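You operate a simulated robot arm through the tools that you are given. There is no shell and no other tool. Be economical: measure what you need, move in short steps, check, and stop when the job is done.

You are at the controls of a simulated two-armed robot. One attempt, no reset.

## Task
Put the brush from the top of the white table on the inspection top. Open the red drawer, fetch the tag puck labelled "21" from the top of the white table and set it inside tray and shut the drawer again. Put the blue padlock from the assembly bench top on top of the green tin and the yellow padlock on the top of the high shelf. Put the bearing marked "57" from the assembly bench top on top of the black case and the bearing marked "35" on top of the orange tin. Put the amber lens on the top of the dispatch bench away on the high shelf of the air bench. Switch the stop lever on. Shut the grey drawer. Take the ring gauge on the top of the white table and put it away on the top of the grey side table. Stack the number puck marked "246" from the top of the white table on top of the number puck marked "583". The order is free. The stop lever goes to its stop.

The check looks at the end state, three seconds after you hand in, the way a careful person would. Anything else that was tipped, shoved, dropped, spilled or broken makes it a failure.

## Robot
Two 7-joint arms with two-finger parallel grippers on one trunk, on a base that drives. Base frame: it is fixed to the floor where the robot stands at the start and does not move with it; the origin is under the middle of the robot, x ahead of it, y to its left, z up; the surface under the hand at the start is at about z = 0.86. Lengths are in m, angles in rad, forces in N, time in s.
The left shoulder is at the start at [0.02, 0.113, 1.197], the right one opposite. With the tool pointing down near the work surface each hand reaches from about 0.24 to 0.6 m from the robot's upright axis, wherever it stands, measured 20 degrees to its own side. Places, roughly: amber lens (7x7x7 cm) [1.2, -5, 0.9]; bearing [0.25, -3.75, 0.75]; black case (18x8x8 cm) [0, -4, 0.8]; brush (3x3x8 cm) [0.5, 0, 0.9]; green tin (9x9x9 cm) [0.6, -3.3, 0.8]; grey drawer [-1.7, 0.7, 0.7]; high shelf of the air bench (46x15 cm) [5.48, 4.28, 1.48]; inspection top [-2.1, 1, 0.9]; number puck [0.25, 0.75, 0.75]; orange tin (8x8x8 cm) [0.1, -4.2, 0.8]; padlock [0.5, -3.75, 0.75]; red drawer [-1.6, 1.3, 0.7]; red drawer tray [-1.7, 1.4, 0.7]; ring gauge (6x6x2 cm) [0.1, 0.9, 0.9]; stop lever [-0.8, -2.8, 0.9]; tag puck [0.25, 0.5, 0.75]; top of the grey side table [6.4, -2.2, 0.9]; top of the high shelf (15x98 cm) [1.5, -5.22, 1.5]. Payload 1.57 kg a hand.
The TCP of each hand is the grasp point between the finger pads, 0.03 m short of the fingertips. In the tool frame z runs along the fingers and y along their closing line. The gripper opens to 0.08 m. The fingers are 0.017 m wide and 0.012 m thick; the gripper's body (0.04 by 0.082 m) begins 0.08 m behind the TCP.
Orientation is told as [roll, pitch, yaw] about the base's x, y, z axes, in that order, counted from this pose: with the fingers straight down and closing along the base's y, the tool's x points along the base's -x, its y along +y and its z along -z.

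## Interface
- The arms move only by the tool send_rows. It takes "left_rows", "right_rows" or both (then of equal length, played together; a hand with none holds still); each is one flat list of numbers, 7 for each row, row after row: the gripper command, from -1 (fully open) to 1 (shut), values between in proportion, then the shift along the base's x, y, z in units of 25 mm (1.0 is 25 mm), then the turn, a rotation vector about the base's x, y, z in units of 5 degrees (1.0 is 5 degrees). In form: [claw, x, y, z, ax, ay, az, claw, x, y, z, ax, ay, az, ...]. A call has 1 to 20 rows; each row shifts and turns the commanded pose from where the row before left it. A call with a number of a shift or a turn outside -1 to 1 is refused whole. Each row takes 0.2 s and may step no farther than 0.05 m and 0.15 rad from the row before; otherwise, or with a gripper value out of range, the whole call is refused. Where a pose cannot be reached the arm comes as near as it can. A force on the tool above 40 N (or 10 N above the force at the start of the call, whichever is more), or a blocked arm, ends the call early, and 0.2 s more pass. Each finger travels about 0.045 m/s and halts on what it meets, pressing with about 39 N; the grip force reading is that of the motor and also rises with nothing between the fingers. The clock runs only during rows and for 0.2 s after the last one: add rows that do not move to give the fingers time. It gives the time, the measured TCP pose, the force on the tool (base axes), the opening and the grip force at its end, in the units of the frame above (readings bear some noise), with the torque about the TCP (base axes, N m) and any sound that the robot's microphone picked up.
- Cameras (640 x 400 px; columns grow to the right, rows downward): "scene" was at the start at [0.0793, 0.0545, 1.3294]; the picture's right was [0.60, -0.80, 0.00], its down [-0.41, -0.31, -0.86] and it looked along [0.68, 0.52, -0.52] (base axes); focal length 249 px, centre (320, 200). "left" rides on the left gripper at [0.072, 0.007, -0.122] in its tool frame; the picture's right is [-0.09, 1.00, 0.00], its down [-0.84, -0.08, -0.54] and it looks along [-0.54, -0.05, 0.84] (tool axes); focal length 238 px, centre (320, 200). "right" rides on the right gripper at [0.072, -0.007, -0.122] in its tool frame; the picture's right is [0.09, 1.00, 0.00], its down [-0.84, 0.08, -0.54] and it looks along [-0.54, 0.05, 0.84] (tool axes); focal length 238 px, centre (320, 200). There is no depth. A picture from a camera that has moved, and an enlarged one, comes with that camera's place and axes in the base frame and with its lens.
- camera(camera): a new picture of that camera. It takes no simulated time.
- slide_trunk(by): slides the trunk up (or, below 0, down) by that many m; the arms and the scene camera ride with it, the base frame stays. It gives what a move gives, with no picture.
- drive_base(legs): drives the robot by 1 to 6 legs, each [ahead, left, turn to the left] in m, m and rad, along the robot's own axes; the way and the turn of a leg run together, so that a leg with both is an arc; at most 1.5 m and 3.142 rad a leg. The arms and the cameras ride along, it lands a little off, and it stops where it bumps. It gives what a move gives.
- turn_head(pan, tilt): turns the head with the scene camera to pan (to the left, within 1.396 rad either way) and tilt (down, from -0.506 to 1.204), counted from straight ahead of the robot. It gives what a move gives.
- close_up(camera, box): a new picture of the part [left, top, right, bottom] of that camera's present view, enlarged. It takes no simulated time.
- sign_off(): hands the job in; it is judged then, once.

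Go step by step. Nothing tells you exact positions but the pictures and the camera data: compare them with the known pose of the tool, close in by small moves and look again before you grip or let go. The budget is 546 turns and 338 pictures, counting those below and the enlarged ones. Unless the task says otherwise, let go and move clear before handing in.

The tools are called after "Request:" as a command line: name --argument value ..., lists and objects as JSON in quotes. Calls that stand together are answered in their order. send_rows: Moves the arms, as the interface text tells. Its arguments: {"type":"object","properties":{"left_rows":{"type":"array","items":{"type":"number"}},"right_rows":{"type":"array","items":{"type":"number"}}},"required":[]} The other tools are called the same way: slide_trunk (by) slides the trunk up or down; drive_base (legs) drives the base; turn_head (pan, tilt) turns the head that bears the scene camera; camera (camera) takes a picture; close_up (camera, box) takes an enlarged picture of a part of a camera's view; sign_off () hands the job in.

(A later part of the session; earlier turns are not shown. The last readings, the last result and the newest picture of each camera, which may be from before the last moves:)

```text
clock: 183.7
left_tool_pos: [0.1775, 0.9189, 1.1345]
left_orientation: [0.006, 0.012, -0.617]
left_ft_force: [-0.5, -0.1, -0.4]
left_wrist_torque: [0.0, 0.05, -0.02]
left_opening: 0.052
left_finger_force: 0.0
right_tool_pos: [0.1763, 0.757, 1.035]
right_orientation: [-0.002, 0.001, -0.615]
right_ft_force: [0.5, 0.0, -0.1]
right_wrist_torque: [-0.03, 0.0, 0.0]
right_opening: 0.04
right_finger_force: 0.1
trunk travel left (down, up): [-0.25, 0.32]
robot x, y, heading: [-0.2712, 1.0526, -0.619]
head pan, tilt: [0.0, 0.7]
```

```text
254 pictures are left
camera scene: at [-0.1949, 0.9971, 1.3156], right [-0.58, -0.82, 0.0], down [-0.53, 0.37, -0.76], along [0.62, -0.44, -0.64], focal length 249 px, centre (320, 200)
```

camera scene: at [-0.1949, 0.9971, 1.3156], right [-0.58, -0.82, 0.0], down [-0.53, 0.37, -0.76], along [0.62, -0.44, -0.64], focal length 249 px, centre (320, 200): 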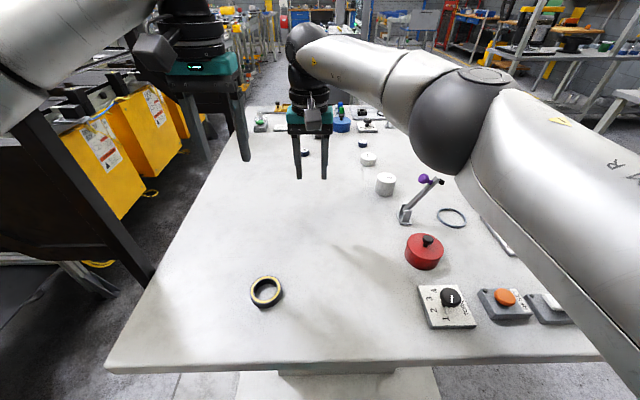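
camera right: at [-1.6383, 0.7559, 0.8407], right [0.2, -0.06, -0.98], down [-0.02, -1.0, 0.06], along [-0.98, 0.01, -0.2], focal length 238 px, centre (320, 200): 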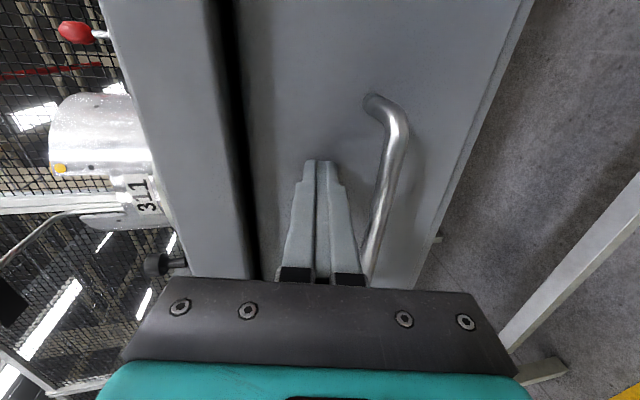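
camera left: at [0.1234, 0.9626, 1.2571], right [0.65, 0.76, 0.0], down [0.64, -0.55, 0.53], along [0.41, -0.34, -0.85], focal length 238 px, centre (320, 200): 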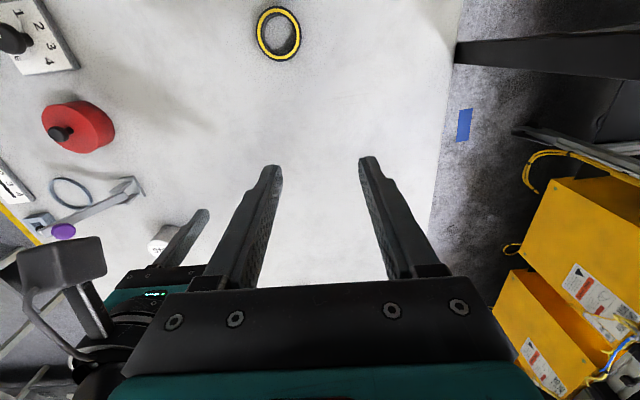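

Ring at (0.077, 0.936). I move the left hand over it, opened fully.

Request:
send_rows --left_rows '[-1, -1, 0.17, -0.5, 0, 0, 0, -1, -1, 0.17, -1, 0, 0, 0, -1, -1, 0.17, -1, 0, 0, 0, -1, -1, 0.17, -1, 0, 0, 0, -1, 0, 0, -1, 0, 0, 0, -1, 0, 0, -0.8, 0, 0, 0, -1, 0, 0, 0, 0, 0, 0]'

Request:
camera --camera "left"

```text
clock: 185.3
left_tool_pos: [0.0777, 0.9336, 1.0016]
left_orientation: [0.005, 0.013, -0.618]
left_ft_force: [0.5, -0.2, -0.3]
left_wrist_torque: [-0.01, 0.01, -0.01]
left_opening: 0.08
left_finger_force: 0.0
right_tool_pos: [0.1774, 0.7577, 1.0343]
right_orientation: [-0.002, -0.001, -0.618]
right_ft_force: [0.1, 0.2, -0.1]
right_wrist_torque: [-0.01, 0.0, 0.0]
right_opening: 0.04
right_finger_force: 0.0
trunk travel left (down, up): [-0.25, 0.32]
robot x, y, heading: [-0.2683, 1.0544, -0.614]
head pan, tilt: [0.0, 0.7]
```

```text
253 pictures are left
camera left: at [0.0232, 0.9791, 1.1248], right [0.65, 0.76, 0.0], down [0.64, -0.55, 0.53], along [0.41, -0.34, -0.85], focal length 238 px, centre (320, 200)
```

left: 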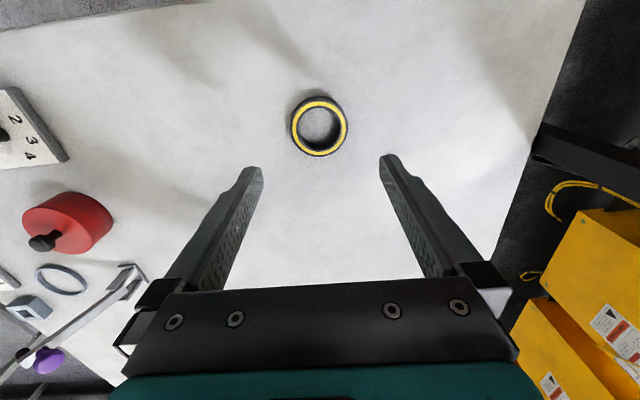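

Request:
send_rows --left_rows '[-1, -0.11, 0.16, -1, 0, 0, 0, -1, 0, 0, -1, 0, 0, 0, -1, 0, 0, -1, 0, 0, 0, -1, 0, 0, -1, 0, 0, 0, -1, 0, 0, -0.32, 0, 0, 0, 1, 0, 0, 0, 0, 0, 0, 1, 0, 0, 0, 0, 0, 0, 1, 0, 0, 0, 0, 0, 0, 1, 0, 0, 0, 0, 0, 0]'

Request:
camera --camera "left"

```text
clock: 187.3
left_tool_pos: [0.073, 0.9392, 0.8936]
left_orientation: [0.006, 0.014, -0.617]
left_ft_force: [-0.9, 0.3, 0.3]
left_wrist_torque: [0.0, 0.01, 0.03]
left_opening: 0.0592
left_finger_force: 39.4
right_tool_pos: [0.1756, 0.7565, 1.0336]
right_orientation: [0.0, -0.001, -0.618]
right_ft_force: [0.4, 0.2, 0.1]
right_wrist_torque: [-0.02, 0.05, 0.0]
right_opening: 0.0399
right_finger_force: 0.1
trunk travel left (down, up): [-0.25, 0.32]
robot x, y, heading: [-0.2701, 1.0489, -0.617]
head pan, tilt: [0.0, 0.7]
```

```text
252 pictures are left
camera left: at [0.0201, 0.9831, 1.0162], right [0.65, 0.76, 0.0], down [0.64, -0.55, 0.53], along [0.4, -0.34, -0.85], focal length 238 px, centre (320, 200)
```

left: 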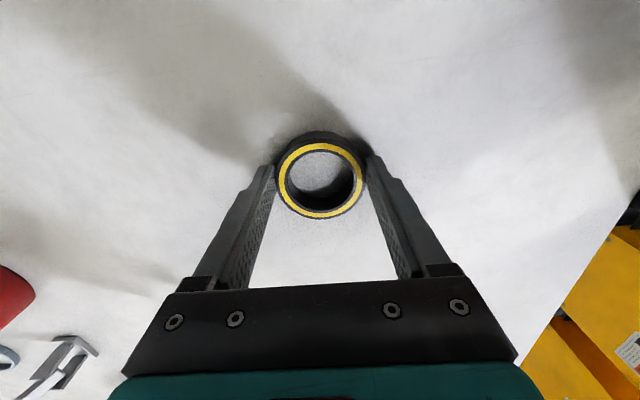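

Ring held. I lift, tuck both hands, back off and turn to face south to survey the way.

Request:
send_rows --left_rows '[1, 0, 0, 1, 0, 0, 0, 1, 0, 0, 1, 0, 0, 0, 1, 0, 0, 1, 0, 0, 0, 1, 0, 0, 1, 0, 0, 0, 1, 0, 0, 1, 0, 0, 0, 1, 0, 0, 1, 0, 0, 0, 1, 0, 0, 1, 0, 0, 0, 1, 0, 0, 1, 0, 0, 0, 1, 0, 0, 0, 0, 0, 0, 1, 0, 0, 0, 0, 0, 0]' --right_rows '[0, 0, 0, 1, 0, 0, 0, 0, -0.93, -0.155, 1, 0, 0, 0, 0, -0.93, -0.155, 0.5, 0, 0, 0, 0, -0.93, -0.155, 0, 0, 0, 0, 0, -0.93, -0.155, 0, 0, 0, 0, 0, -0.93, -0.155, 0, 0, 0, 0, 0, -0.93, -0.155, 0, 0, 0, 0, 0, -0.93, -0.155, 0, 0, 0, 0, 0, -0.93, -0.155, 0, 0, 0, 0, 0, 0, 0, 0, 0, 0, 0]'

Request:
drive_base --legs '[[-0.3, 0, 0], [0, -0.5, 0], [0, 0, -0.95]]'

Request:
turn_head --pan 0.0 --tilt 0.35

Request:
camera --camera "scene"

```text
clock: 189.5
left_tool_pos: [0.0757, 0.9402, 1.0941]
left_orientation: [0.003, 0.013, -0.617]
left_ft_force: [0.9, 0.6, -1.4]
left_wrist_torque: [0.0, 0.0, 0.0]
left_opening: 0.0592
left_finger_force: 38.9
right_tool_pos: [-0.0086, 0.7268, 1.0981]
right_orientation: [-0.001, -0.001, -0.616]
right_ft_force: [-0.7, -0.2, -0.7]
right_wrist_torque: [-0.02, -0.02, 0.0]
right_opening: 0.0401
right_finger_force: 0.1
trunk travel left (down, up): [-0.25, 0.32]
robot x, y, heading: [-0.2678, 1.0515, -0.616]
head pan, tilt: [0.0, 0.7]
```

```text
clock: 196.6
left_tool_pos: [-0.6916, 0.4689, 1.0931]
left_orientation: [0.004, 0.012, -1.565]
left_ft_force: [-0.2, 0.1, -1.8]
left_wrist_torque: [0.03, -0.02, 0.01]
left_opening: 0.0593
left_finger_force: 39.3
right_tool_pos: [-0.9125, 0.4133, 1.0973]
right_orientation: [-0.002, 0.001, -1.567]
right_ft_force: [-0.6, -0.8, -0.4]
right_wrist_torque: [0.0, -0.02, 0.0]
right_opening: 0.0402
right_finger_force: 0.0
trunk travel left (down, up): [-0.25, 0.32]
robot x, y, heading: [-0.8013, 0.8162, -1.567]
head pan, tilt: [0.0, 0.7]
```

```text
clock: 197.4
left_tool_pos: [-0.6928, 0.47, 1.0937]
left_orientation: [0.005, 0.012, -1.567]
left_ft_force: [-0.5, 0.9, -1.6]
left_wrist_torque: [0.02, -0.02, -0.01]
left_opening: 0.0594
left_finger_force: 38.6
right_tool_pos: [-0.9131, 0.4144, 1.0972]
right_orientation: [-0.002, -0.001, -1.565]
right_ft_force: [0.3, 0.3, 0.5]
right_wrist_torque: [-0.03, -0.01, -0.02]
right_opening: 0.0402
right_finger_force: 0.1
trunk travel left (down, up): [-0.25, 0.32]
robot x, y, heading: [-0.8018, 0.8153, -1.569]
head pan, tilt: [0.0, 0.351]
```

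```text
251 pictures are left
camera scene: at [-0.8031, 0.7121, 1.3469], right [-1.0, -0.01, 0.0], down [0.0, 0.34, -0.94], along [0.01, -0.94, -0.34], focal length 249 px, centre (320, 200)
```

scene: 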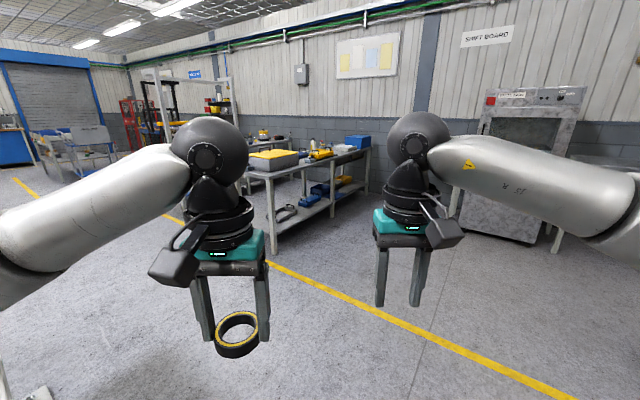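

Ahead is a bench and a grey cabinet on the right. I zoom in.

Request:
close_up --camera "scene" --box '[220, 60, 420, 240]'

Request:
close_up --camera "scene" --box '[420, 60, 640, 260]'

Request:
close_up --camera "scene" --box '[0, 40, 260, 200]'

```text
2.22 times, centred on (320, 150) of scene
camera zoom: at [-0.8031, 0.7121, 1.3469], right [-1.0, -0.01, 0.0], down [0.0, 0.34, -0.94], along [0.01, -0.94, -0.34], focal length 554 px, centre (320, 311)
```

zoom: 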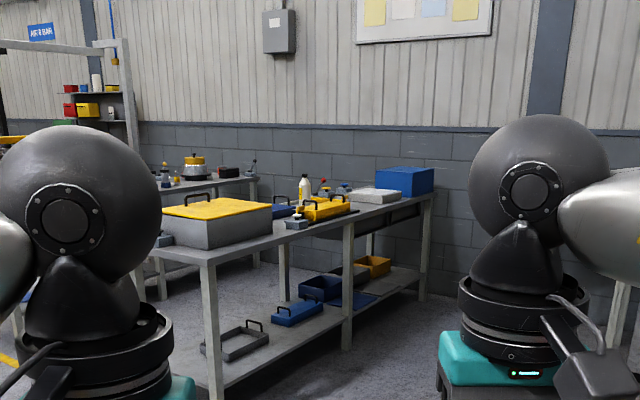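

```text
2.00 times, centred on (530, 160) of scene
camera zoom: at [-0.8031, 0.7121, 1.3469], right [-1.0, -0.01, 0.0], down [0.0, 0.34, -0.94], along [0.01, -0.94, -0.34], focal length 498 px, centre (-100, 280)
```

zoom: 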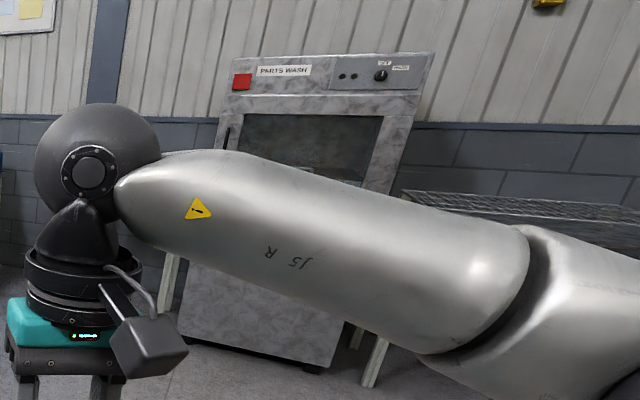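

```text
2.46 times, centred on (130, 120) of scene
camera zoom: at [-0.8031, 0.7121, 1.3469], right [-1.0, -0.01, 0.0], down [0.0, 0.34, -0.94], along [0.01, -0.94, -0.34], focal length 613 px, centre (788, 397)
```

zoom: 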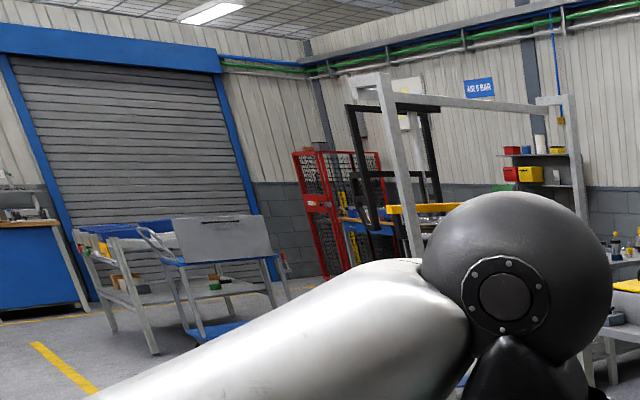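

The bench with the red-knob lever runs diagonally to the south; the lever should be near (-0.8, -2.8). I drive to its west side, facing it.

Request:
drive_base --legs '[[1.47, -0.25, 0], [1.47, -0.25, 0], [0, 0, 0.88]]'

Request:
turn_head --pan 0.0 --tilt 0.5

Request:
camera --camera "scene"

```text
clock: 214.0
left_tool_pos: [-0.9455, -2.2641, 1.0948]
left_orientation: [0.006, 0.012, -0.702]
left_ft_force: [0.5, -0.5, -2.0]
left_wrist_torque: [-0.02, 0.0, 0.0]
left_opening: 0.0592
left_finger_force: 38.9
right_tool_pos: [-1.0449, -2.4715, 1.098]
right_orientation: [-0.001, -0.001, -0.7]
right_ft_force: [0.3, 0.5, -0.2]
right_wrist_torque: [0.01, 0.01, 0.04]
right_opening: 0.0401
right_finger_force: 0.1
trunk travel left (down, up): [-0.25, 0.32]
robot x, y, heading: [-1.2798, -2.1305, -0.702]
head pan, tilt: [0.0, 0.351]
```

```text
clock: 214.7
left_tool_pos: [-0.9456, -2.2661, 1.0936]
left_orientation: [0.003, 0.012, -0.701]
left_ft_force: [-1.0, 0.2, -1.6]
left_wrist_torque: [0.01, -0.02, 0.01]
left_opening: 0.0592
left_finger_force: 38.8
right_tool_pos: [-1.047, -2.4708, 1.0983]
right_orientation: [0.0, -0.003, -0.699]
right_ft_force: [-0.8, -0.1, 0.4]
right_wrist_torque: [0.03, 0.03, -0.01]
right_opening: 0.0399
right_finger_force: 0.0
trunk travel left (down, up): [-0.25, 0.32]
robot x, y, heading: [-1.2789, -2.1259, -0.702]
head pan, tilt: [0.0, 0.499]
```

```text
247 pictures are left
camera scene: at [-1.2043, -2.1897, 1.3333], right [-0.64, -0.77, 0.0], down [-0.37, 0.31, -0.88], along [0.67, -0.57, -0.48], focal length 249 px, centre (320, 200)
```

scene: 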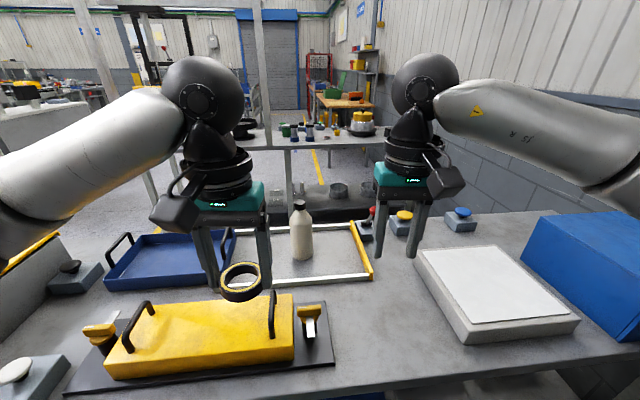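

Request:
close_up --camera "scene" --box '[280, 180, 500, 320]'

Request:
camera --camera "right"

```text
2.86 times, centred on (390, 250) of scene
camera zoom: at [-1.2043, -2.1897, 1.3333], right [-0.64, -0.77, 0.0], down [-0.37, 0.31, -0.88], along [0.67, -0.57, -0.48], focal length 712 px, centre (120, 57)
```

zoom: 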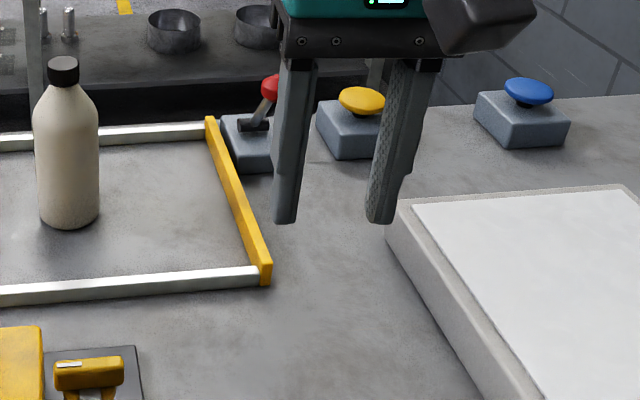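

```text
245 pictures are left
camera right: at [-1.1045, -2.4278, 1.22], right [0.57, 0.82, 0.0], down [0.69, -0.48, 0.54], along [0.44, -0.31, -0.84], focal length 238 px, centre (320, 200)
```

right: 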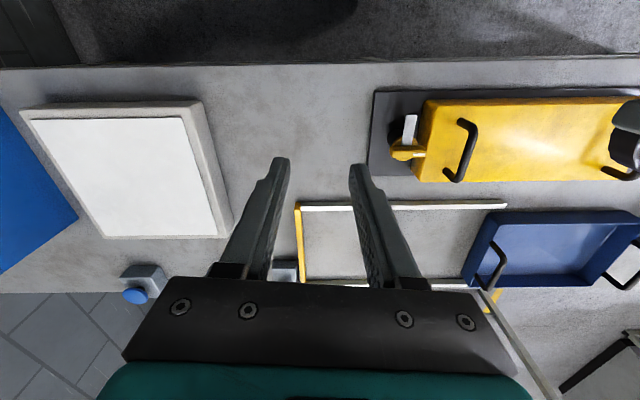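

Request:
send_rows --right_rows '[0, -0.64, -0.77, 0, 0, 0, 0, 0, -0.64, -0.77, 0, 0, 0, 0, 0, -0.64, -0.77, 0, 0, 0, 0, 0, -0.64, -0.77, 0, 0, 0, 0, 0, -0.64, -0.77, 0, 0, 0, 0, 0, 0, 0, 0, 0, 0, 0]'

Request:
close_up --camera "scene" --box '[330, 190, 440, 260]'

```text
clock: 216.1
left_tool_pos: [-0.945, -2.2656, 1.0944]
left_orientation: [0.006, 0.013, -0.701]
left_ft_force: [-0.7, 0.1, -1.8]
left_wrist_torque: [0.0, -0.01, 0.01]
left_opening: 0.0593
left_finger_force: 39.3
right_tool_pos: [-1.1262, -2.5657, 1.0967]
right_orientation: [-0.003, 0.0, -0.699]
right_ft_force: [-0.6, 0.2, 0.9]
right_wrist_torque: [-0.01, 0.02, 0.02]
right_opening: 0.0399
right_finger_force: 0.2
trunk travel left (down, up): [-0.25, 0.32]
robot x, y, heading: [-1.2788, -2.1259, -0.704]
head pan, tilt: [0.0, 0.499]
```

```text
5.71 times, centred on (385, 225) of scene
camera zoom: at [-1.2042, -2.1897, 1.3333], right [-0.64, -0.77, 0.0], down [-0.37, 0.31, -0.88], along [0.67, -0.56, -0.48], focal length 1424 px, centre (-51, 57)
```

zoom: 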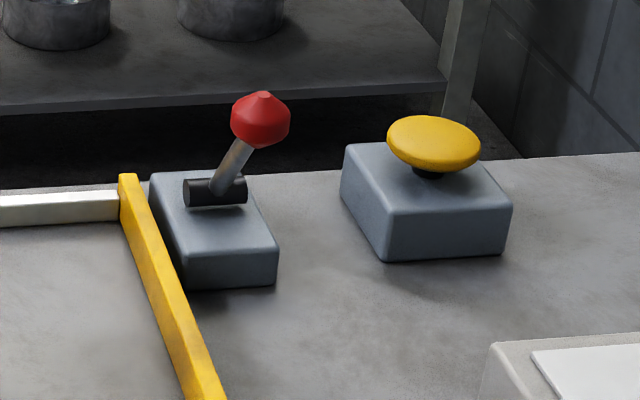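

The lever sits on the far (east) side of this bench, out of reach from here. I look left to plan the way round.

Request:
turn_head --pan 0.6 --tilt 0.4

Request:
camera --camera "scene"

```text
clock: 217.1
left_tool_pos: [-0.9459, -2.2662, 1.0939]
left_orientation: [0.004, 0.012, -0.703]
left_ft_force: [0.6, -0.1, -2.2]
left_wrist_torque: [0.01, 0.0, 0.01]
left_opening: 0.0592
left_finger_force: 38.7
right_tool_pos: [-1.1258, -2.565, 1.098]
right_orientation: [-0.003, 0.0, -0.699]
right_ft_force: [-0.1, -0.2, -0.5]
right_wrist_torque: [0.01, 0.02, -0.03]
right_opening: 0.04
right_finger_force: 0.1
trunk travel left (down, up): [-0.25, 0.32]
robot x, y, heading: [-1.278, -2.127, -0.698]
head pan, tilt: [0.6, 0.4]
```

```text
243 pictures are left
camera scene: at [-1.1818, -2.1404, 1.3424], right [-0.1, -0.99, 0.0], down [-0.39, 0.04, -0.92], along [0.92, -0.09, -0.39], focal length 249 px, centre (320, 200)
```

scene: 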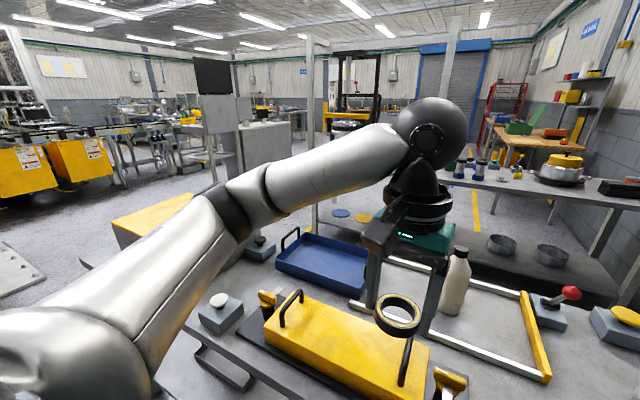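

I drive round the north end of this bench and look into the aisle.

Request:
drive_base --legs '[[-0.32, 1.2, 0], [1.05, 0.3, 0], [0, 0, -0.87]]'

Request:
turn_head --pan 0.0 --tilt 0.4

Request:
camera --camera "scene"

```text
clock: 226.3
left_tool_pos: [0.029, -1.3233, 1.0926]
left_orientation: [0.006, 0.012, -0.705]
left_ft_force: [-0.2, 0.3, -1.9]
left_wrist_torque: [-0.01, 0.06, 0.01]
left_opening: 0.0592
left_finger_force: 39.1
right_tool_pos: [-0.1516, -1.6247, 1.0971]
right_orientation: [-0.001, -0.001, -0.704]
right_ft_force: [-0.6, 0.2, -0.5]
right_wrist_torque: [0.01, 0.04, -0.04]
right_opening: 0.0401
right_finger_force: 0.1
trunk travel left (down, up): [-0.25, 0.32]
robot x, y, heading: [-0.3058, -1.1817, -0.702]
head pan, tilt: [0.6, 0.4]
stopped in leg 2: the robot was blocked; the commanded pose is now the measured one
```

```text
clock: 227.3
left_tool_pos: [0.0294, -1.3228, 1.0939]
left_orientation: [0.006, 0.011, -0.705]
left_ft_force: [-0.1, -0.2, -1.9]
left_wrist_torque: [0.01, -0.04, 0.03]
left_opening: 0.0591
left_finger_force: 38.8
right_tool_pos: [-0.1516, -1.6252, 1.0964]
right_orientation: [-0.003, 0.0, -0.703]
right_ft_force: [0.2, -0.7, -0.2]
right_wrist_torque: [-0.03, -0.01, -0.01]
right_opening: 0.0399
right_finger_force: 0.0
trunk travel left (down, up): [-0.25, 0.32]
robot x, y, heading: [-0.3019, -1.183, -0.704]
head pan, tilt: [0.0, 0.4]
```

```text
242 pictures are left
camera scene: at [-0.2276, -1.2486, 1.3424], right [-0.64, -0.77, 0.0], down [-0.3, 0.25, -0.92], along [0.7, -0.59, -0.39], focal length 249 px, centre (320, 200)
```

scene: 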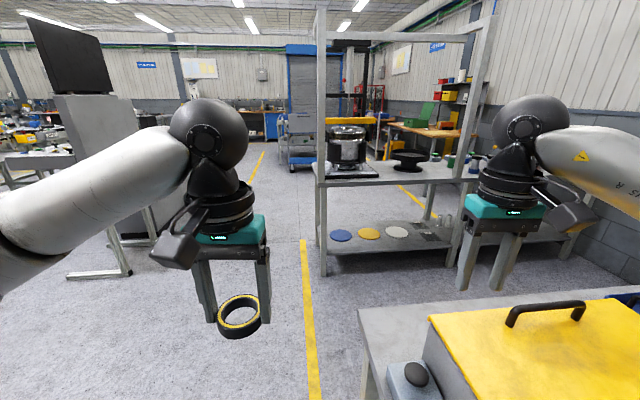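

The base bumped the bench's north end. I step left, go forward into the aisle between the two benches, then slide along it.

Request:
drive_base --legs '[[-0.05, 0.32, 0], [1.17, 0, 0], [0, -1.0, 0]]'

Request:
camera --camera "scene"

```text
clock: 239.8
left_tool_pos: [0.4627, -2.5724, 1.0936]
left_orientation: [0.007, 0.012, -0.705]
left_ft_force: [0.3, 0.3, -1.5]
left_wrist_torque: [0.01, -0.01, 0.0]
left_opening: 0.0591
left_finger_force: 39.2
right_tool_pos: [0.2832, -2.8739, 1.0982]
right_orientation: [-0.003, 0.002, -0.702]
right_ft_force: [-0.3, 0.0, -0.5]
right_wrist_torque: [-0.01, 0.03, -0.02]
right_opening: 0.0401
right_finger_force: 0.0
trunk travel left (down, up): [-0.25, 0.32]
robot x, y, heading: [0.1272, -2.4327, -0.697]
head pan, tilt: [0.0, 0.4]
```

```text
241 pictures are left
camera scene: at [0.2049, -2.4977, 1.3424], right [-0.64, -0.77, 0.0], down [-0.3, 0.25, -0.92], along [0.71, -0.59, -0.39], focal length 249 px, centre (320, 200)
```

scene: 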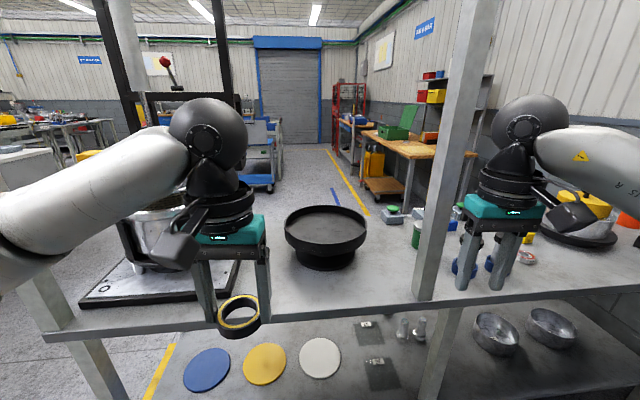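

I slide further along the aisle and turn round to face the lever from the east side.

Request:
drive_base --legs '[[0, -0.75, 0], [0, 0, 3.14]]'

Request:
turn_head --pan 0.0 --tilt 0.6

Request:
camera --camera "scene"

```text
clock: 251.2
left_tool_pos: [-0.682, -2.8632, 1.0939]
left_orientation: [0.004, 0.013, 2.438]
left_ft_force: [-1.0, 0.1, -2.5]
left_wrist_torque: [-0.02, -0.03, 0.01]
left_opening: 0.0594
left_finger_force: 38.9
right_tool_pos: [-0.501, -2.5639, 1.097]
right_orientation: [-0.002, -0.001, 2.439]
right_ft_force: [0.3, 0.1, 0.4]
right_wrist_torque: [-0.01, -0.01, -0.01]
right_opening: 0.0402
right_finger_force: 0.1
trunk travel left (down, up): [-0.25, 0.32]
robot x, y, heading: [-0.3454, -3.0066, 2.442]
head pan, tilt: [0.0, 0.4]
```

```text
clock: 251.9
left_tool_pos: [-0.6815, -2.8636, 1.0928]
left_orientation: [0.007, 0.013, 2.44]
left_ft_force: [0.5, -0.3, -2.1]
left_wrist_torque: [0.0, 0.0, 0.01]
left_opening: 0.0594
left_finger_force: 38.6
right_tool_pos: [-0.5018, -2.5629, 1.097]
right_orientation: [-0.002, -0.001, 2.438]
right_ft_force: [0.3, 0.5, -0.3]
right_wrist_torque: [-0.01, 0.01, 0.01]
right_opening: 0.04
right_finger_force: 0.1
trunk travel left (down, up): [-0.25, 0.32]
robot x, y, heading: [-0.3466, -3.0046, 2.44]
head pan, tilt: [0.0, 0.6]
```

```text
240 pictures are left
camera scene: at [-0.4261, -2.9415, 1.3242], right [0.64, 0.77, 0.0], down [0.43, -0.36, -0.83], along [-0.63, 0.53, -0.56], focal length 249 px, centre (320, 200)
```

scene: 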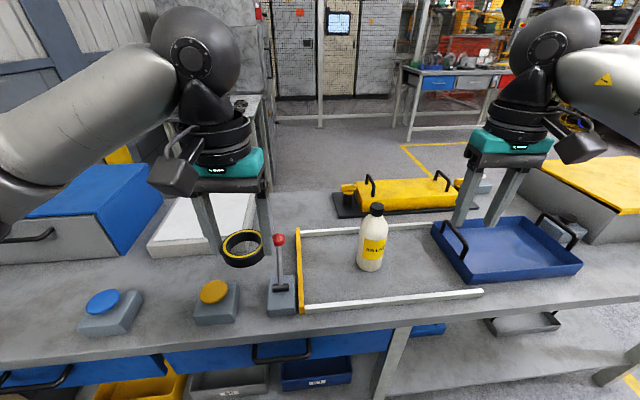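

Request:
close_up --camera "scene" --box '[225, 220, 335, 330]'

```text
3.64 times, centred on (280, 275) of scene
camera zoom: at [-0.4261, -2.9415, 1.3242], right [0.64, 0.77, 0.0], down [0.43, -0.36, -0.83], along [-0.63, 0.53, -0.56], focal length 906 px, centre (466, -73)
```

zoom: 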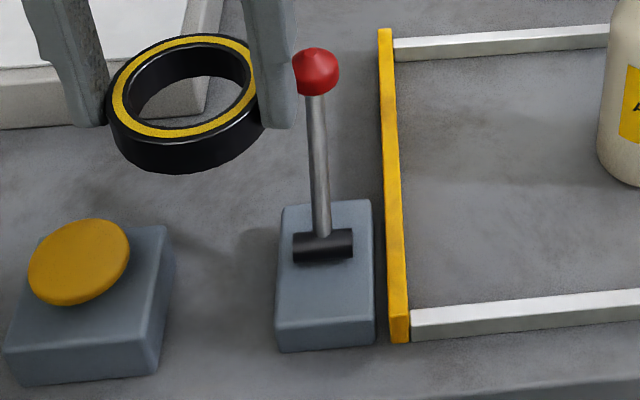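

The lever leans away from this side, hinged on an axle along the bench; I'll pull it toward me from behind with closed fingers. I slide left so it sits in the right hand's zone.

Request:
drive_base --legs '[[0, 0.25, 0]]'

Request:
camera --camera "right"

Request:
camera --camera "scene"

```text
clock: 253.8
left_tool_pos: [-0.8418, -3.0542, 1.093]
left_orientation: [0.006, 0.011, 2.436]
left_ft_force: [0.0, -0.8, -2.5]
left_wrist_torque: [0.02, -0.01, 0.01]
left_opening: 0.0592
left_finger_force: 38.9
right_tool_pos: [-0.6617, -2.7539, 1.0974]
right_orientation: [-0.001, 0.002, 2.439]
right_ft_force: [-1.0, 0.6, 0.1]
right_wrist_torque: [0.03, 0.0, 0.02]
right_opening: 0.0402
right_finger_force: 0.1
trunk travel left (down, up): [-0.25, 0.32]
robot x, y, heading: [-0.5064, -3.1965, 2.444]
head pan, tilt: [0.0, 0.6]
```

```text
238 pictures are left
camera right: at [-0.6012, -2.794, 1.2195], right [-0.57, -0.82, 0.0], down [-0.69, 0.48, 0.54], along [-0.44, 0.31, -0.84], focal length 238 px, centre (320, 200)
```

right: 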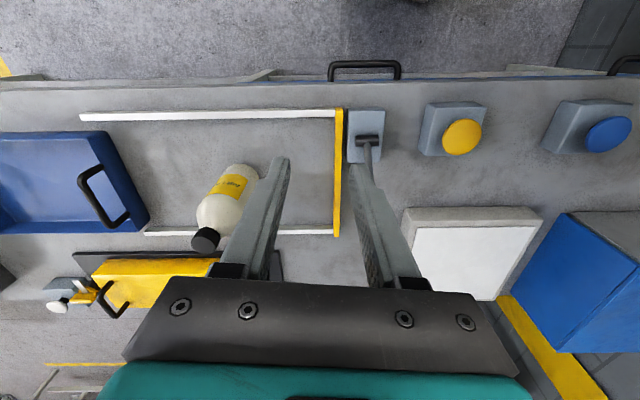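

```text
237 pictures are left
camera scene: at [-0.5862, -3.1321, 1.3242], right [0.64, 0.77, 0.0], down [0.43, -0.36, -0.83], along [-0.63, 0.53, -0.56], focal length 249 px, centre (320, 200)
```

scene: 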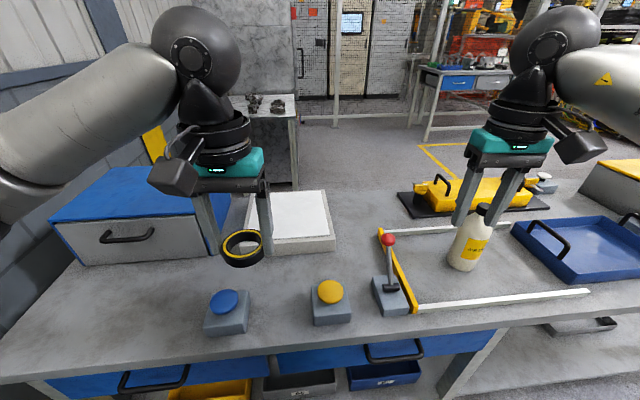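

Pivot ≈ (-0.753, -2.781, 0.84), ball ≈ (-0.808, -2.742, 0.928). I bring the closed right fingers above a point behind the ball.

Request:
send_rows --right_rows '[1, -0.98, 0.235, 0, 0, 0, 0, 1, -0.98, 0.235, 0, 0, 0, 0, 1, -0.98, 0.235, 0, 0, 0, 0, 1, -0.98, 0.235, 0, 0, 0, 0, 1, -0.98, 0.235, 0, 0, 0, 0, 1, -0.98, 0.235, 0, 0, 0, 0, 1, -0.98, 0.235, 0, 0, 0, 0, 1, 0, 0, -1, 0, 0, 0, 1, 0, 0, -1, 0, 0, 0, 1, 0, 0, 0, 0, 0, 0]'

Request:
camera --camera "right"

Request:
close_up --camera "scene" --box '[310, 180, 500, 320]'

```text
clock: 256.0
left_tool_pos: [-0.8411, -3.053, 1.0935]
left_orientation: [0.005, 0.011, 2.437]
left_ft_force: [-0.6, 0.4, -2.4]
left_wrist_torque: [0.01, 0.01, -0.01]
left_opening: 0.0593
left_finger_force: 38.7
right_tool_pos: [-0.8315, -2.7111, 1.047]
right_orientation: [-0.003, -0.001, 2.437]
right_ft_force: [0.1, -0.3, -0.7]
right_wrist_torque: [0.01, -0.01, 0.0]
right_opening: 0.0
right_finger_force: 21.5
trunk travel left (down, up): [-0.25, 0.32]
robot x, y, heading: [-0.5088, -3.1974, 2.446]
head pan, tilt: [0.0, 0.6]
```

```text
236 pictures are left
camera right: at [-0.772, -2.7524, 1.1692], right [-0.57, -0.82, 0.0], down [-0.69, 0.48, 0.54], along [-0.44, 0.31, -0.84], focal length 238 px, centre (320, 200)
```

right: 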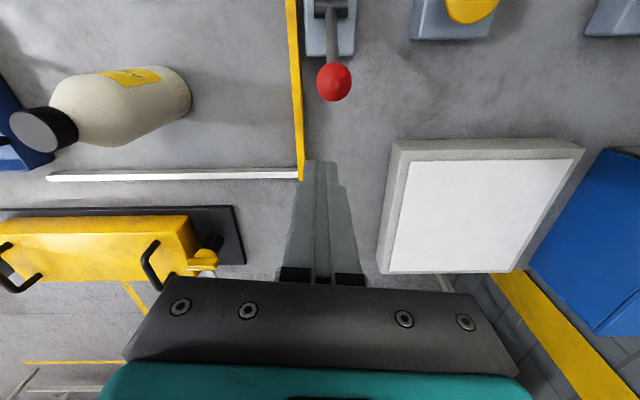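

```text
2.86 times, centred on (405, 250) of scene
camera zoom: at [-0.5857, -3.1315, 1.3242], right [0.64, 0.77, 0.0], down [0.43, -0.36, -0.83], along [-0.63, 0.53, -0.56], focal length 712 px, centre (77, 57)
```

zoom: 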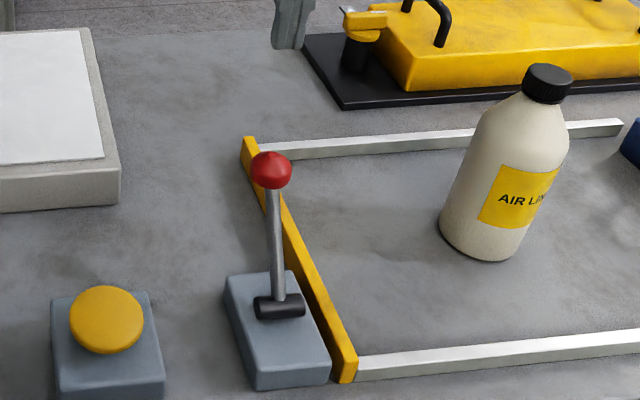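

Request:
send_rows --right_rows '[1, -0.2, -0.24, -1, 0, 0, 0, 1, 0, 0, -1, 0, 0, 0, 1, 0, 0, -1, 0, 0, 0, 1, 0, 0, -1, 0, 0, 0, 1, 0, 0, -0.5, 0, 0, 0, 1, 0.765, -0.644, 0, 0, 0, 0, 1, 0.765, -0.644, 0, 0, 0, 0, 1, 0, 0, 0, 0, 0, 0]'

Request:
close_up --camera "scene" --box '[310, 180, 500, 320]'

```text
clock: 257.8
left_tool_pos: [-0.8422, -3.0542, 1.0942]
left_orientation: [0.006, 0.012, 2.438]
left_ft_force: [0.3, 0.1, -1.8]
left_wrist_torque: [-0.02, -0.04, 0.0]
left_opening: 0.0591
left_finger_force: 39.2
right_tool_pos: [-0.7983, -2.7507, 0.9327]
right_orientation: [-0.003, 0.002, 2.438]
right_ft_force: [-1.4, -0.9, 0.3]
right_wrist_torque: [-0.02, 0.02, -0.01]
right_opening: 0.0
right_finger_force: 21.4
trunk travel left (down, up): [-0.25, 0.32]
robot x, y, heading: [-0.5084, -3.1945, 2.442]
head pan, tilt: [0.0, 0.6]
```

```text
2.86 times, centred on (405, 250) of scene
camera zoom: at [-0.5859, -3.1315, 1.3241], right [0.64, 0.77, 0.0], down [0.43, -0.36, -0.82], along [-0.63, 0.53, -0.57], focal length 712 px, centre (77, 57)
```

zoom: 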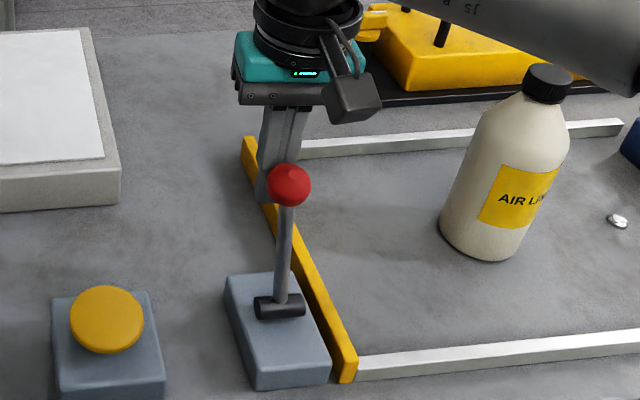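

The lever is moving. I continue pulling toward its stop.

Request:
send_rows --right_rows '[1, 0.765, -0.644, 0, 0, 0, 0, 1, 0.765, -0.644, 0, 0, 0, 0, 1, 0.4, -0.33, 0, 0, 0, 0, 1, 0, 0, 0, 0, 0, 0]'

Request:
close_up --camera "scene" --box '[310, 180, 520, 320]'

```text
clock: 258.8
left_tool_pos: [-0.8398, -3.0541, 1.0939]
left_orientation: [0.005, 0.013, 2.435]
left_ft_force: [-0.2, -0.4, -1.9]
left_wrist_torque: [-0.05, -0.02, 0.01]
left_opening: 0.0591
left_finger_force: 39.0
right_tool_pos: [-0.7514, -2.7896, 0.9343]
right_orientation: [-0.001, 0.0, 2.438]
right_ft_force: [1.0, 0.2, 0.0]
right_wrist_torque: [-0.02, 0.01, -0.01]
right_opening: 0.0
right_finger_force: 21.5
trunk travel left (down, up): [-0.25, 0.32]
robot x, y, heading: [-0.5059, -3.1974, 2.439]
head pan, tilt: [0.0, 0.6]
```

```text
2.86 times, centred on (415, 250) of scene
camera zoom: at [-0.5858, -3.1315, 1.3242], right [0.64, 0.77, 0.0], down [0.43, -0.36, -0.82], along [-0.63, 0.53, -0.57], focal length 712 px, centre (49, 57)
```

zoom: 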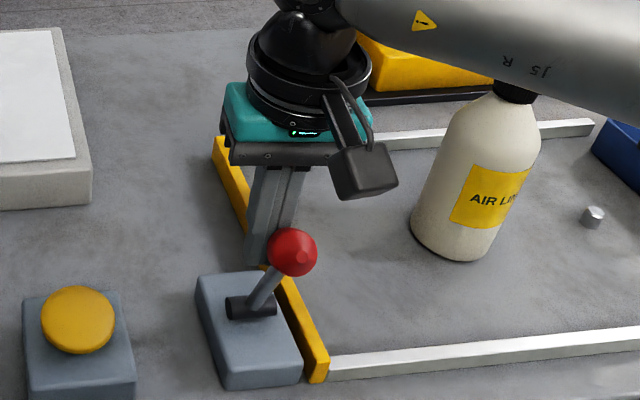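

A small metal piece is visible on the bench; I check where it came from and the lever's state.

Request:
close_up --camera "scene" --box '[400, 160, 640, 310]'

Request:
camera --camera "right"

```text
2.67 times, centred on (520, 235) of scene
camera zoom: at [-0.5858, -3.1315, 1.3242], right [0.64, 0.77, 0.0], down [0.43, -0.36, -0.82], along [-0.63, 0.53, -0.57], focal length 664 px, centre (-213, 107)
```

zoom: 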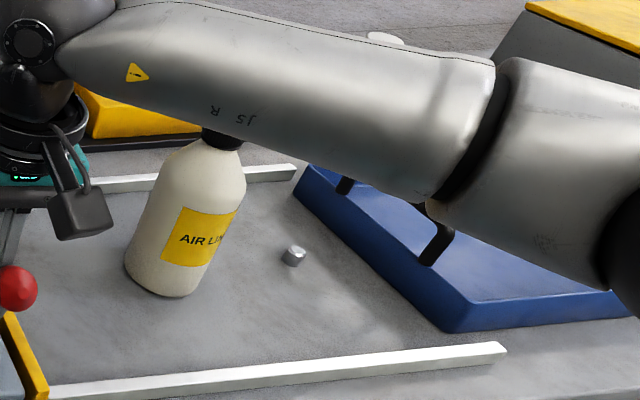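

```text
231 pictures are left
camera right: at [-0.6903, -2.8308, 1.057], right [-0.57, -0.82, 0.0], down [-0.69, 0.48, 0.54], along [-0.44, 0.31, -0.84], focal length 238 px, centre (320, 200)
```

right: 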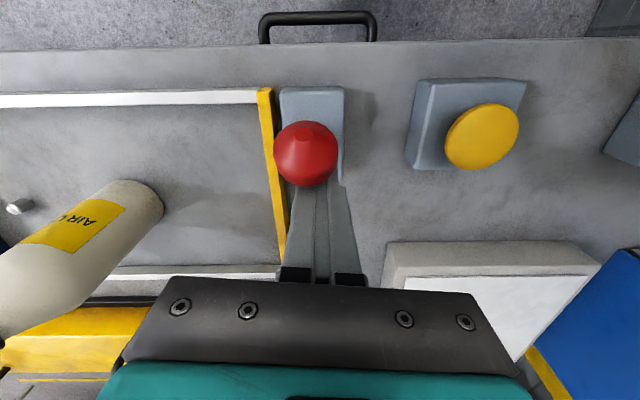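

Request:
send_rows --right_rows '[1, 0.38, -0.32, 0, 0, 0, 0, 1, 0.38, -0.32, 0, 0, 0, 0, 1, 0.38, -0.32, 0, 0, 0, 0, 1, 0, 0, 0, 0, 0, 0]'

Request:
camera --camera "right"

```text
clock: 259.8
left_tool_pos: [-0.8421, -3.0534, 1.0926]
left_orientation: [0.005, 0.01, 2.439]
left_ft_force: [-0.5, -0.2, -2.2]
left_wrist_torque: [0.02, 0.03, 0.04]
left_opening: 0.0593
left_finger_force: 39.1
right_tool_pos: [-0.7284, -2.8078, 0.9393]
right_orientation: [0.001, -0.033, 2.434]
right_ft_force: [-6.1, 4.1, 2.7]
right_wrist_torque: [0.14, 0.17, 0.07]
right_opening: 0.0
right_finger_force: 20.7
trunk travel left (down, up): [-0.25, 0.32]
robot x, y, heading: [-0.5139, -3.1932, 2.443]
head pan, tilt: [0.0, 0.6]
stopped in row 4 (right hand): the force on the tool passed its limit at 41 N (the readings are from after the stop); the commanded pose is now the measured one
```

```text
230 pictures are left
camera right: at [-0.6658, -2.8513, 1.0592], right [-0.58, -0.82, 0.0], down [-0.67, 0.47, 0.57], along [-0.46, 0.33, -0.82], focal length 238 px, centre (320, 200)
```

right: 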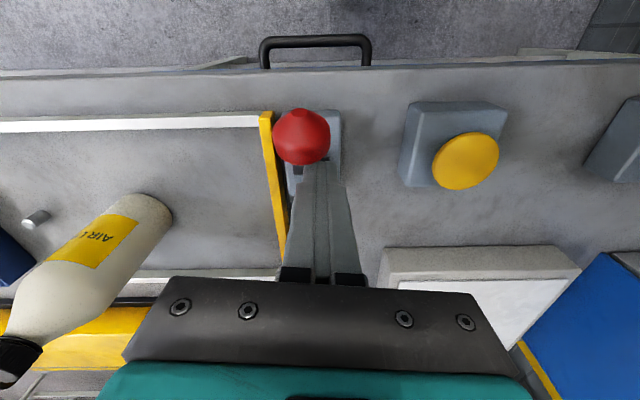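

The lever reached its stop. I back the fingers off slightly, rise, and look.

Request:
send_rows --right_rows '[1, -0.5, 0.42, 0, 0, 0, 0, 1, -0.5, 0.42, 0, 0, 0, 0, 1, 0, 0, 1, 0, 0, 0, 1, 0, 0, 1, 0, 0, 0, 1, 0, 0, 1, 0, 0, 0, 1, 0, 0, 1, 0, 0, 0, 1, 0, 0, 1, 0, 0, 0, 1, 0, 0, 1, 0, 0, 0, 1, 0.765, -0.644, 0, 0, 0, 0, 1, 0.765, -0.644, 0, 0, 0, 0, 1, 0.765, -0.644, 0, 0, 0, 0, 1, 0.765, -0.644, 0, 0, 0, 0, 1, 0, 0, 0, 0, 0, 0]'

Request:
camera --camera "scene"

Request:
close_up --camera "scene" --box '[340, 180, 640, 320]'

```text
clock: 262.6
left_tool_pos: [-0.8424, -3.0539, 1.0945]
left_orientation: [0.006, 0.014, 2.439]
left_ft_force: [0.4, -0.3, -1.6]
left_wrist_torque: [0.0, -0.04, 0.02]
left_opening: 0.059
left_finger_force: 39.2
right_tool_pos: [-0.6764, -2.8535, 1.0875]
right_orientation: [0.0, -0.026, 2.435]
right_ft_force: [0.6, -0.7, 0.4]
right_wrist_torque: [0.0, -0.01, -0.01]
right_opening: 0.0
right_finger_force: 21.3
trunk travel left (down, up): [-0.25, 0.32]
robot x, y, heading: [-0.5075, -3.194, 2.448]
head pan, tilt: [0.0, 0.6]
```

```text
229 pictures are left
camera scene: at [-0.5865, -3.1311, 1.3242], right [0.64, 0.77, 0.0], down [0.43, -0.36, -0.82], along [-0.63, 0.53, -0.57], focal length 249 px, centre (320, 200)
```

scene: 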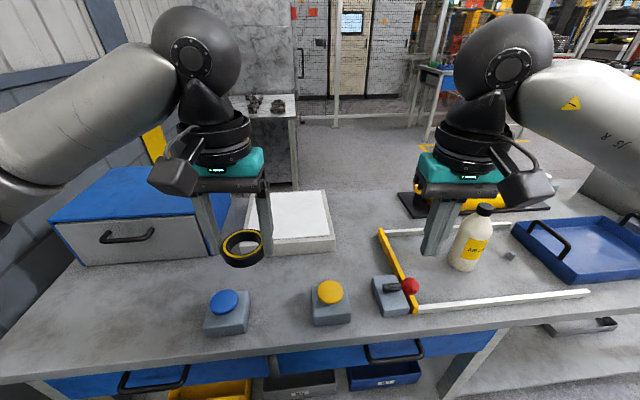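

```text
2.13 times, centred on (490, 250) of scene
camera zoom: at [-0.5865, -3.1311, 1.3242], right [0.64, 0.77, 0.0], down [0.43, -0.36, -0.82], along [-0.63, 0.53, -0.57], focal length 532 px, centre (-43, 93)
```

zoom: 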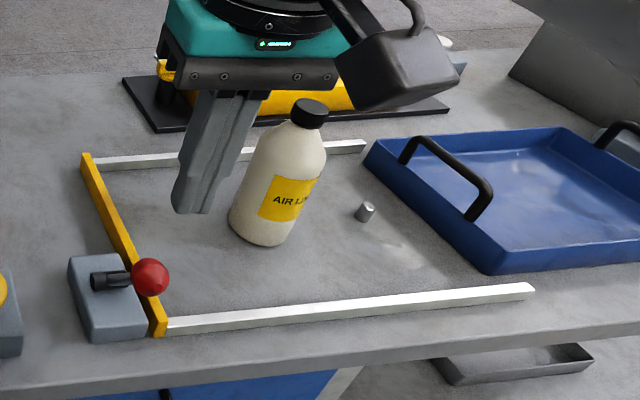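

The lever is over at its other stop. Now I turn round to the assembly bench and survey it.

Request:
drive_base --legs '[[0, 0, -3.14]]'

Request:
camera --camera "scene"

```text
clock: 270.3
left_tool_pos: [-0.173, -3.3309, 1.0941]
left_orientation: [0.004, 0.012, -0.688]
left_ft_force: [-0.5, -1.0, -2.1]
left_wrist_torque: [0.0, 0.0, -0.01]
left_opening: 0.0589
left_finger_force: 39.1
right_tool_pos: [-0.3359, -3.5332, 1.0868]
right_orientation: [0.0, -0.025, -0.694]
right_ft_force: [0.2, -0.7, 1.0]
right_wrist_torque: [-0.03, 0.0, -0.01]
right_opening: 0.0
right_finger_force: 21.8
trunk travel left (down, up): [-0.25, 0.32]
robot x, y, heading: [-0.5088, -3.1958, -0.681]
head pan, tilt: [0.0, 0.6]
```

```text
227 pictures are left
camera scene: at [-0.4345, -3.2565, 1.3242], right [-0.63, -0.78, 0.0], down [-0.44, 0.36, -0.83], along [0.64, -0.52, -0.56], focal length 249 px, centre (320, 200)
```

scene: 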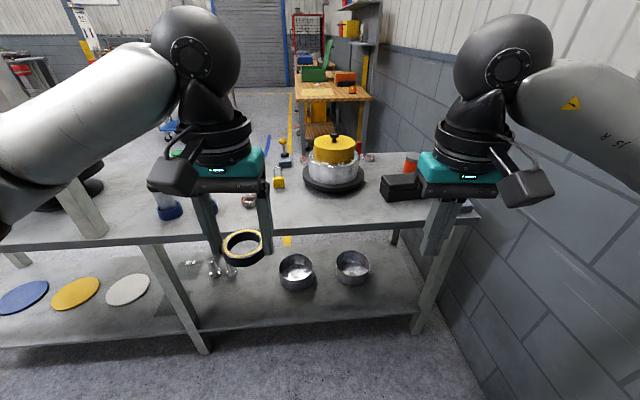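

Request:
close_up --camera "scene" --box '[140, 120, 330, 250]'

Request:
close_up --camera "scene" --box '[260, 120, 480, 260]'

```text
3.08 times, centred on (235, 185) of scene
camera zoom: at [-0.4345, -3.2565, 1.3242], right [-0.63, -0.78, 0.0], down [-0.44, 0.36, -0.83], along [0.64, -0.52, -0.56], focal length 767 px, centre (582, 246)
```

zoom: 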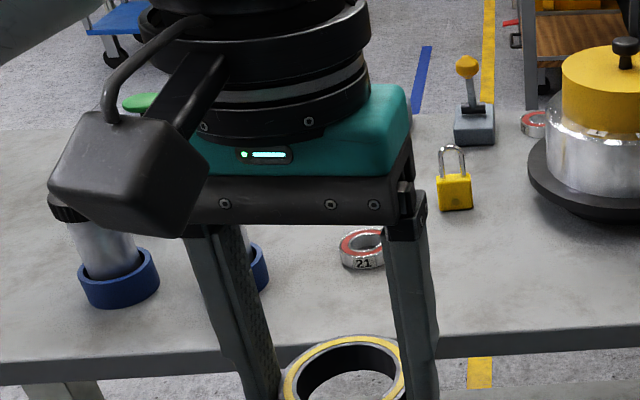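

```text
2.86 times, centred on (370, 190) of scene
camera zoom: at [-0.4345, -3.2565, 1.3242], right [-0.63, -0.78, 0.0], down [-0.44, 0.36, -0.83], along [0.64, -0.52, -0.56], focal length 712 px, centre (177, 229)
```

zoom: 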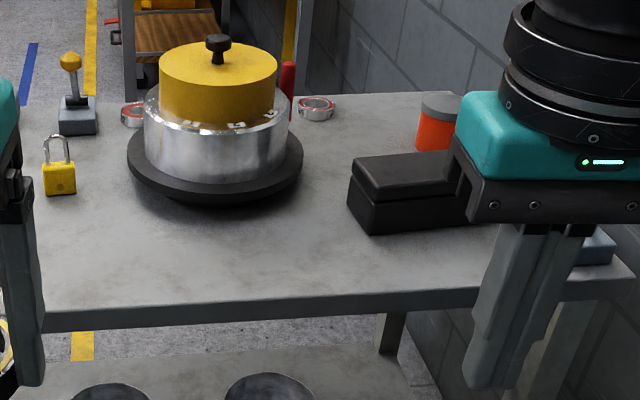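

The bench top is near z 0.71; I see the yellow padlock, a bearing "21", two more bearings behind the pot, black case and orange tin. I move closer and look down.

Request:
drive_base --legs '[[0.4, 0.25, 0]]'

Request:
turn_head --pan 0.15 --tilt 0.75

Request:
camera --camera "scene"

```text
clock: 273.1
left_tool_pos: [0.2972, -3.3826, 1.0932]
left_orientation: [0.004, 0.012, -0.68]
left_ft_force: [-0.4, -0.3, -2.1]
left_wrist_torque: [0.01, 0.01, 0.0]
left_opening: 0.0591
left_finger_force: 38.9
right_tool_pos: [0.1348, -3.5886, 1.0881]
right_orientation: [-0.001, -0.024, -0.685]
right_ft_force: [-0.4, -0.3, -0.7]
right_wrist_torque: [-0.01, -0.01, 0.01]
right_opening: 0.0
right_finger_force: 21.0
trunk travel left (down, up): [-0.25, 0.32]
robot x, y, heading: [-0.0365, -3.2505, -0.678]
head pan, tilt: [0.0, 0.6]
```

```text
clock: 273.8
left_tool_pos: [0.2963, -3.3834, 1.093]
left_orientation: [0.005, 0.013, -0.684]
left_ft_force: [0.3, -0.7, -1.3]
left_wrist_torque: [0.05, 0.01, 0.03]
left_opening: 0.0591
left_finger_force: 39.1
right_tool_pos: [0.135, -3.5883, 1.0882]
right_orientation: [0.001, -0.027, -0.685]
right_ft_force: [0.1, 0.2, -0.2]
right_wrist_torque: [-0.02, -0.02, 0.01]
right_opening: 0.0
right_finger_force: 21.2
trunk travel left (down, up): [-0.25, 0.32]
robot x, y, heading: [-0.0406, -3.2495, -0.681]
head pan, tilt: [0.15, 0.75]
```

```text
224 pictures are left
camera scene: at [0.0372, -3.2974, 1.3114], right [-0.5, -0.86, 0.0], down [-0.59, 0.34, -0.73], along [0.63, -0.37, -0.68], focal length 249 px, centre (320, 200)
```

scene: 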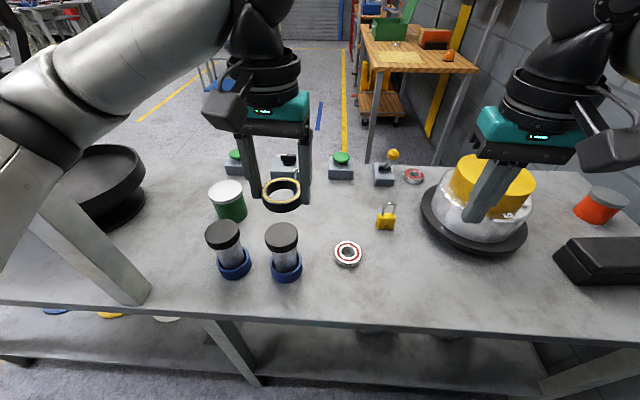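

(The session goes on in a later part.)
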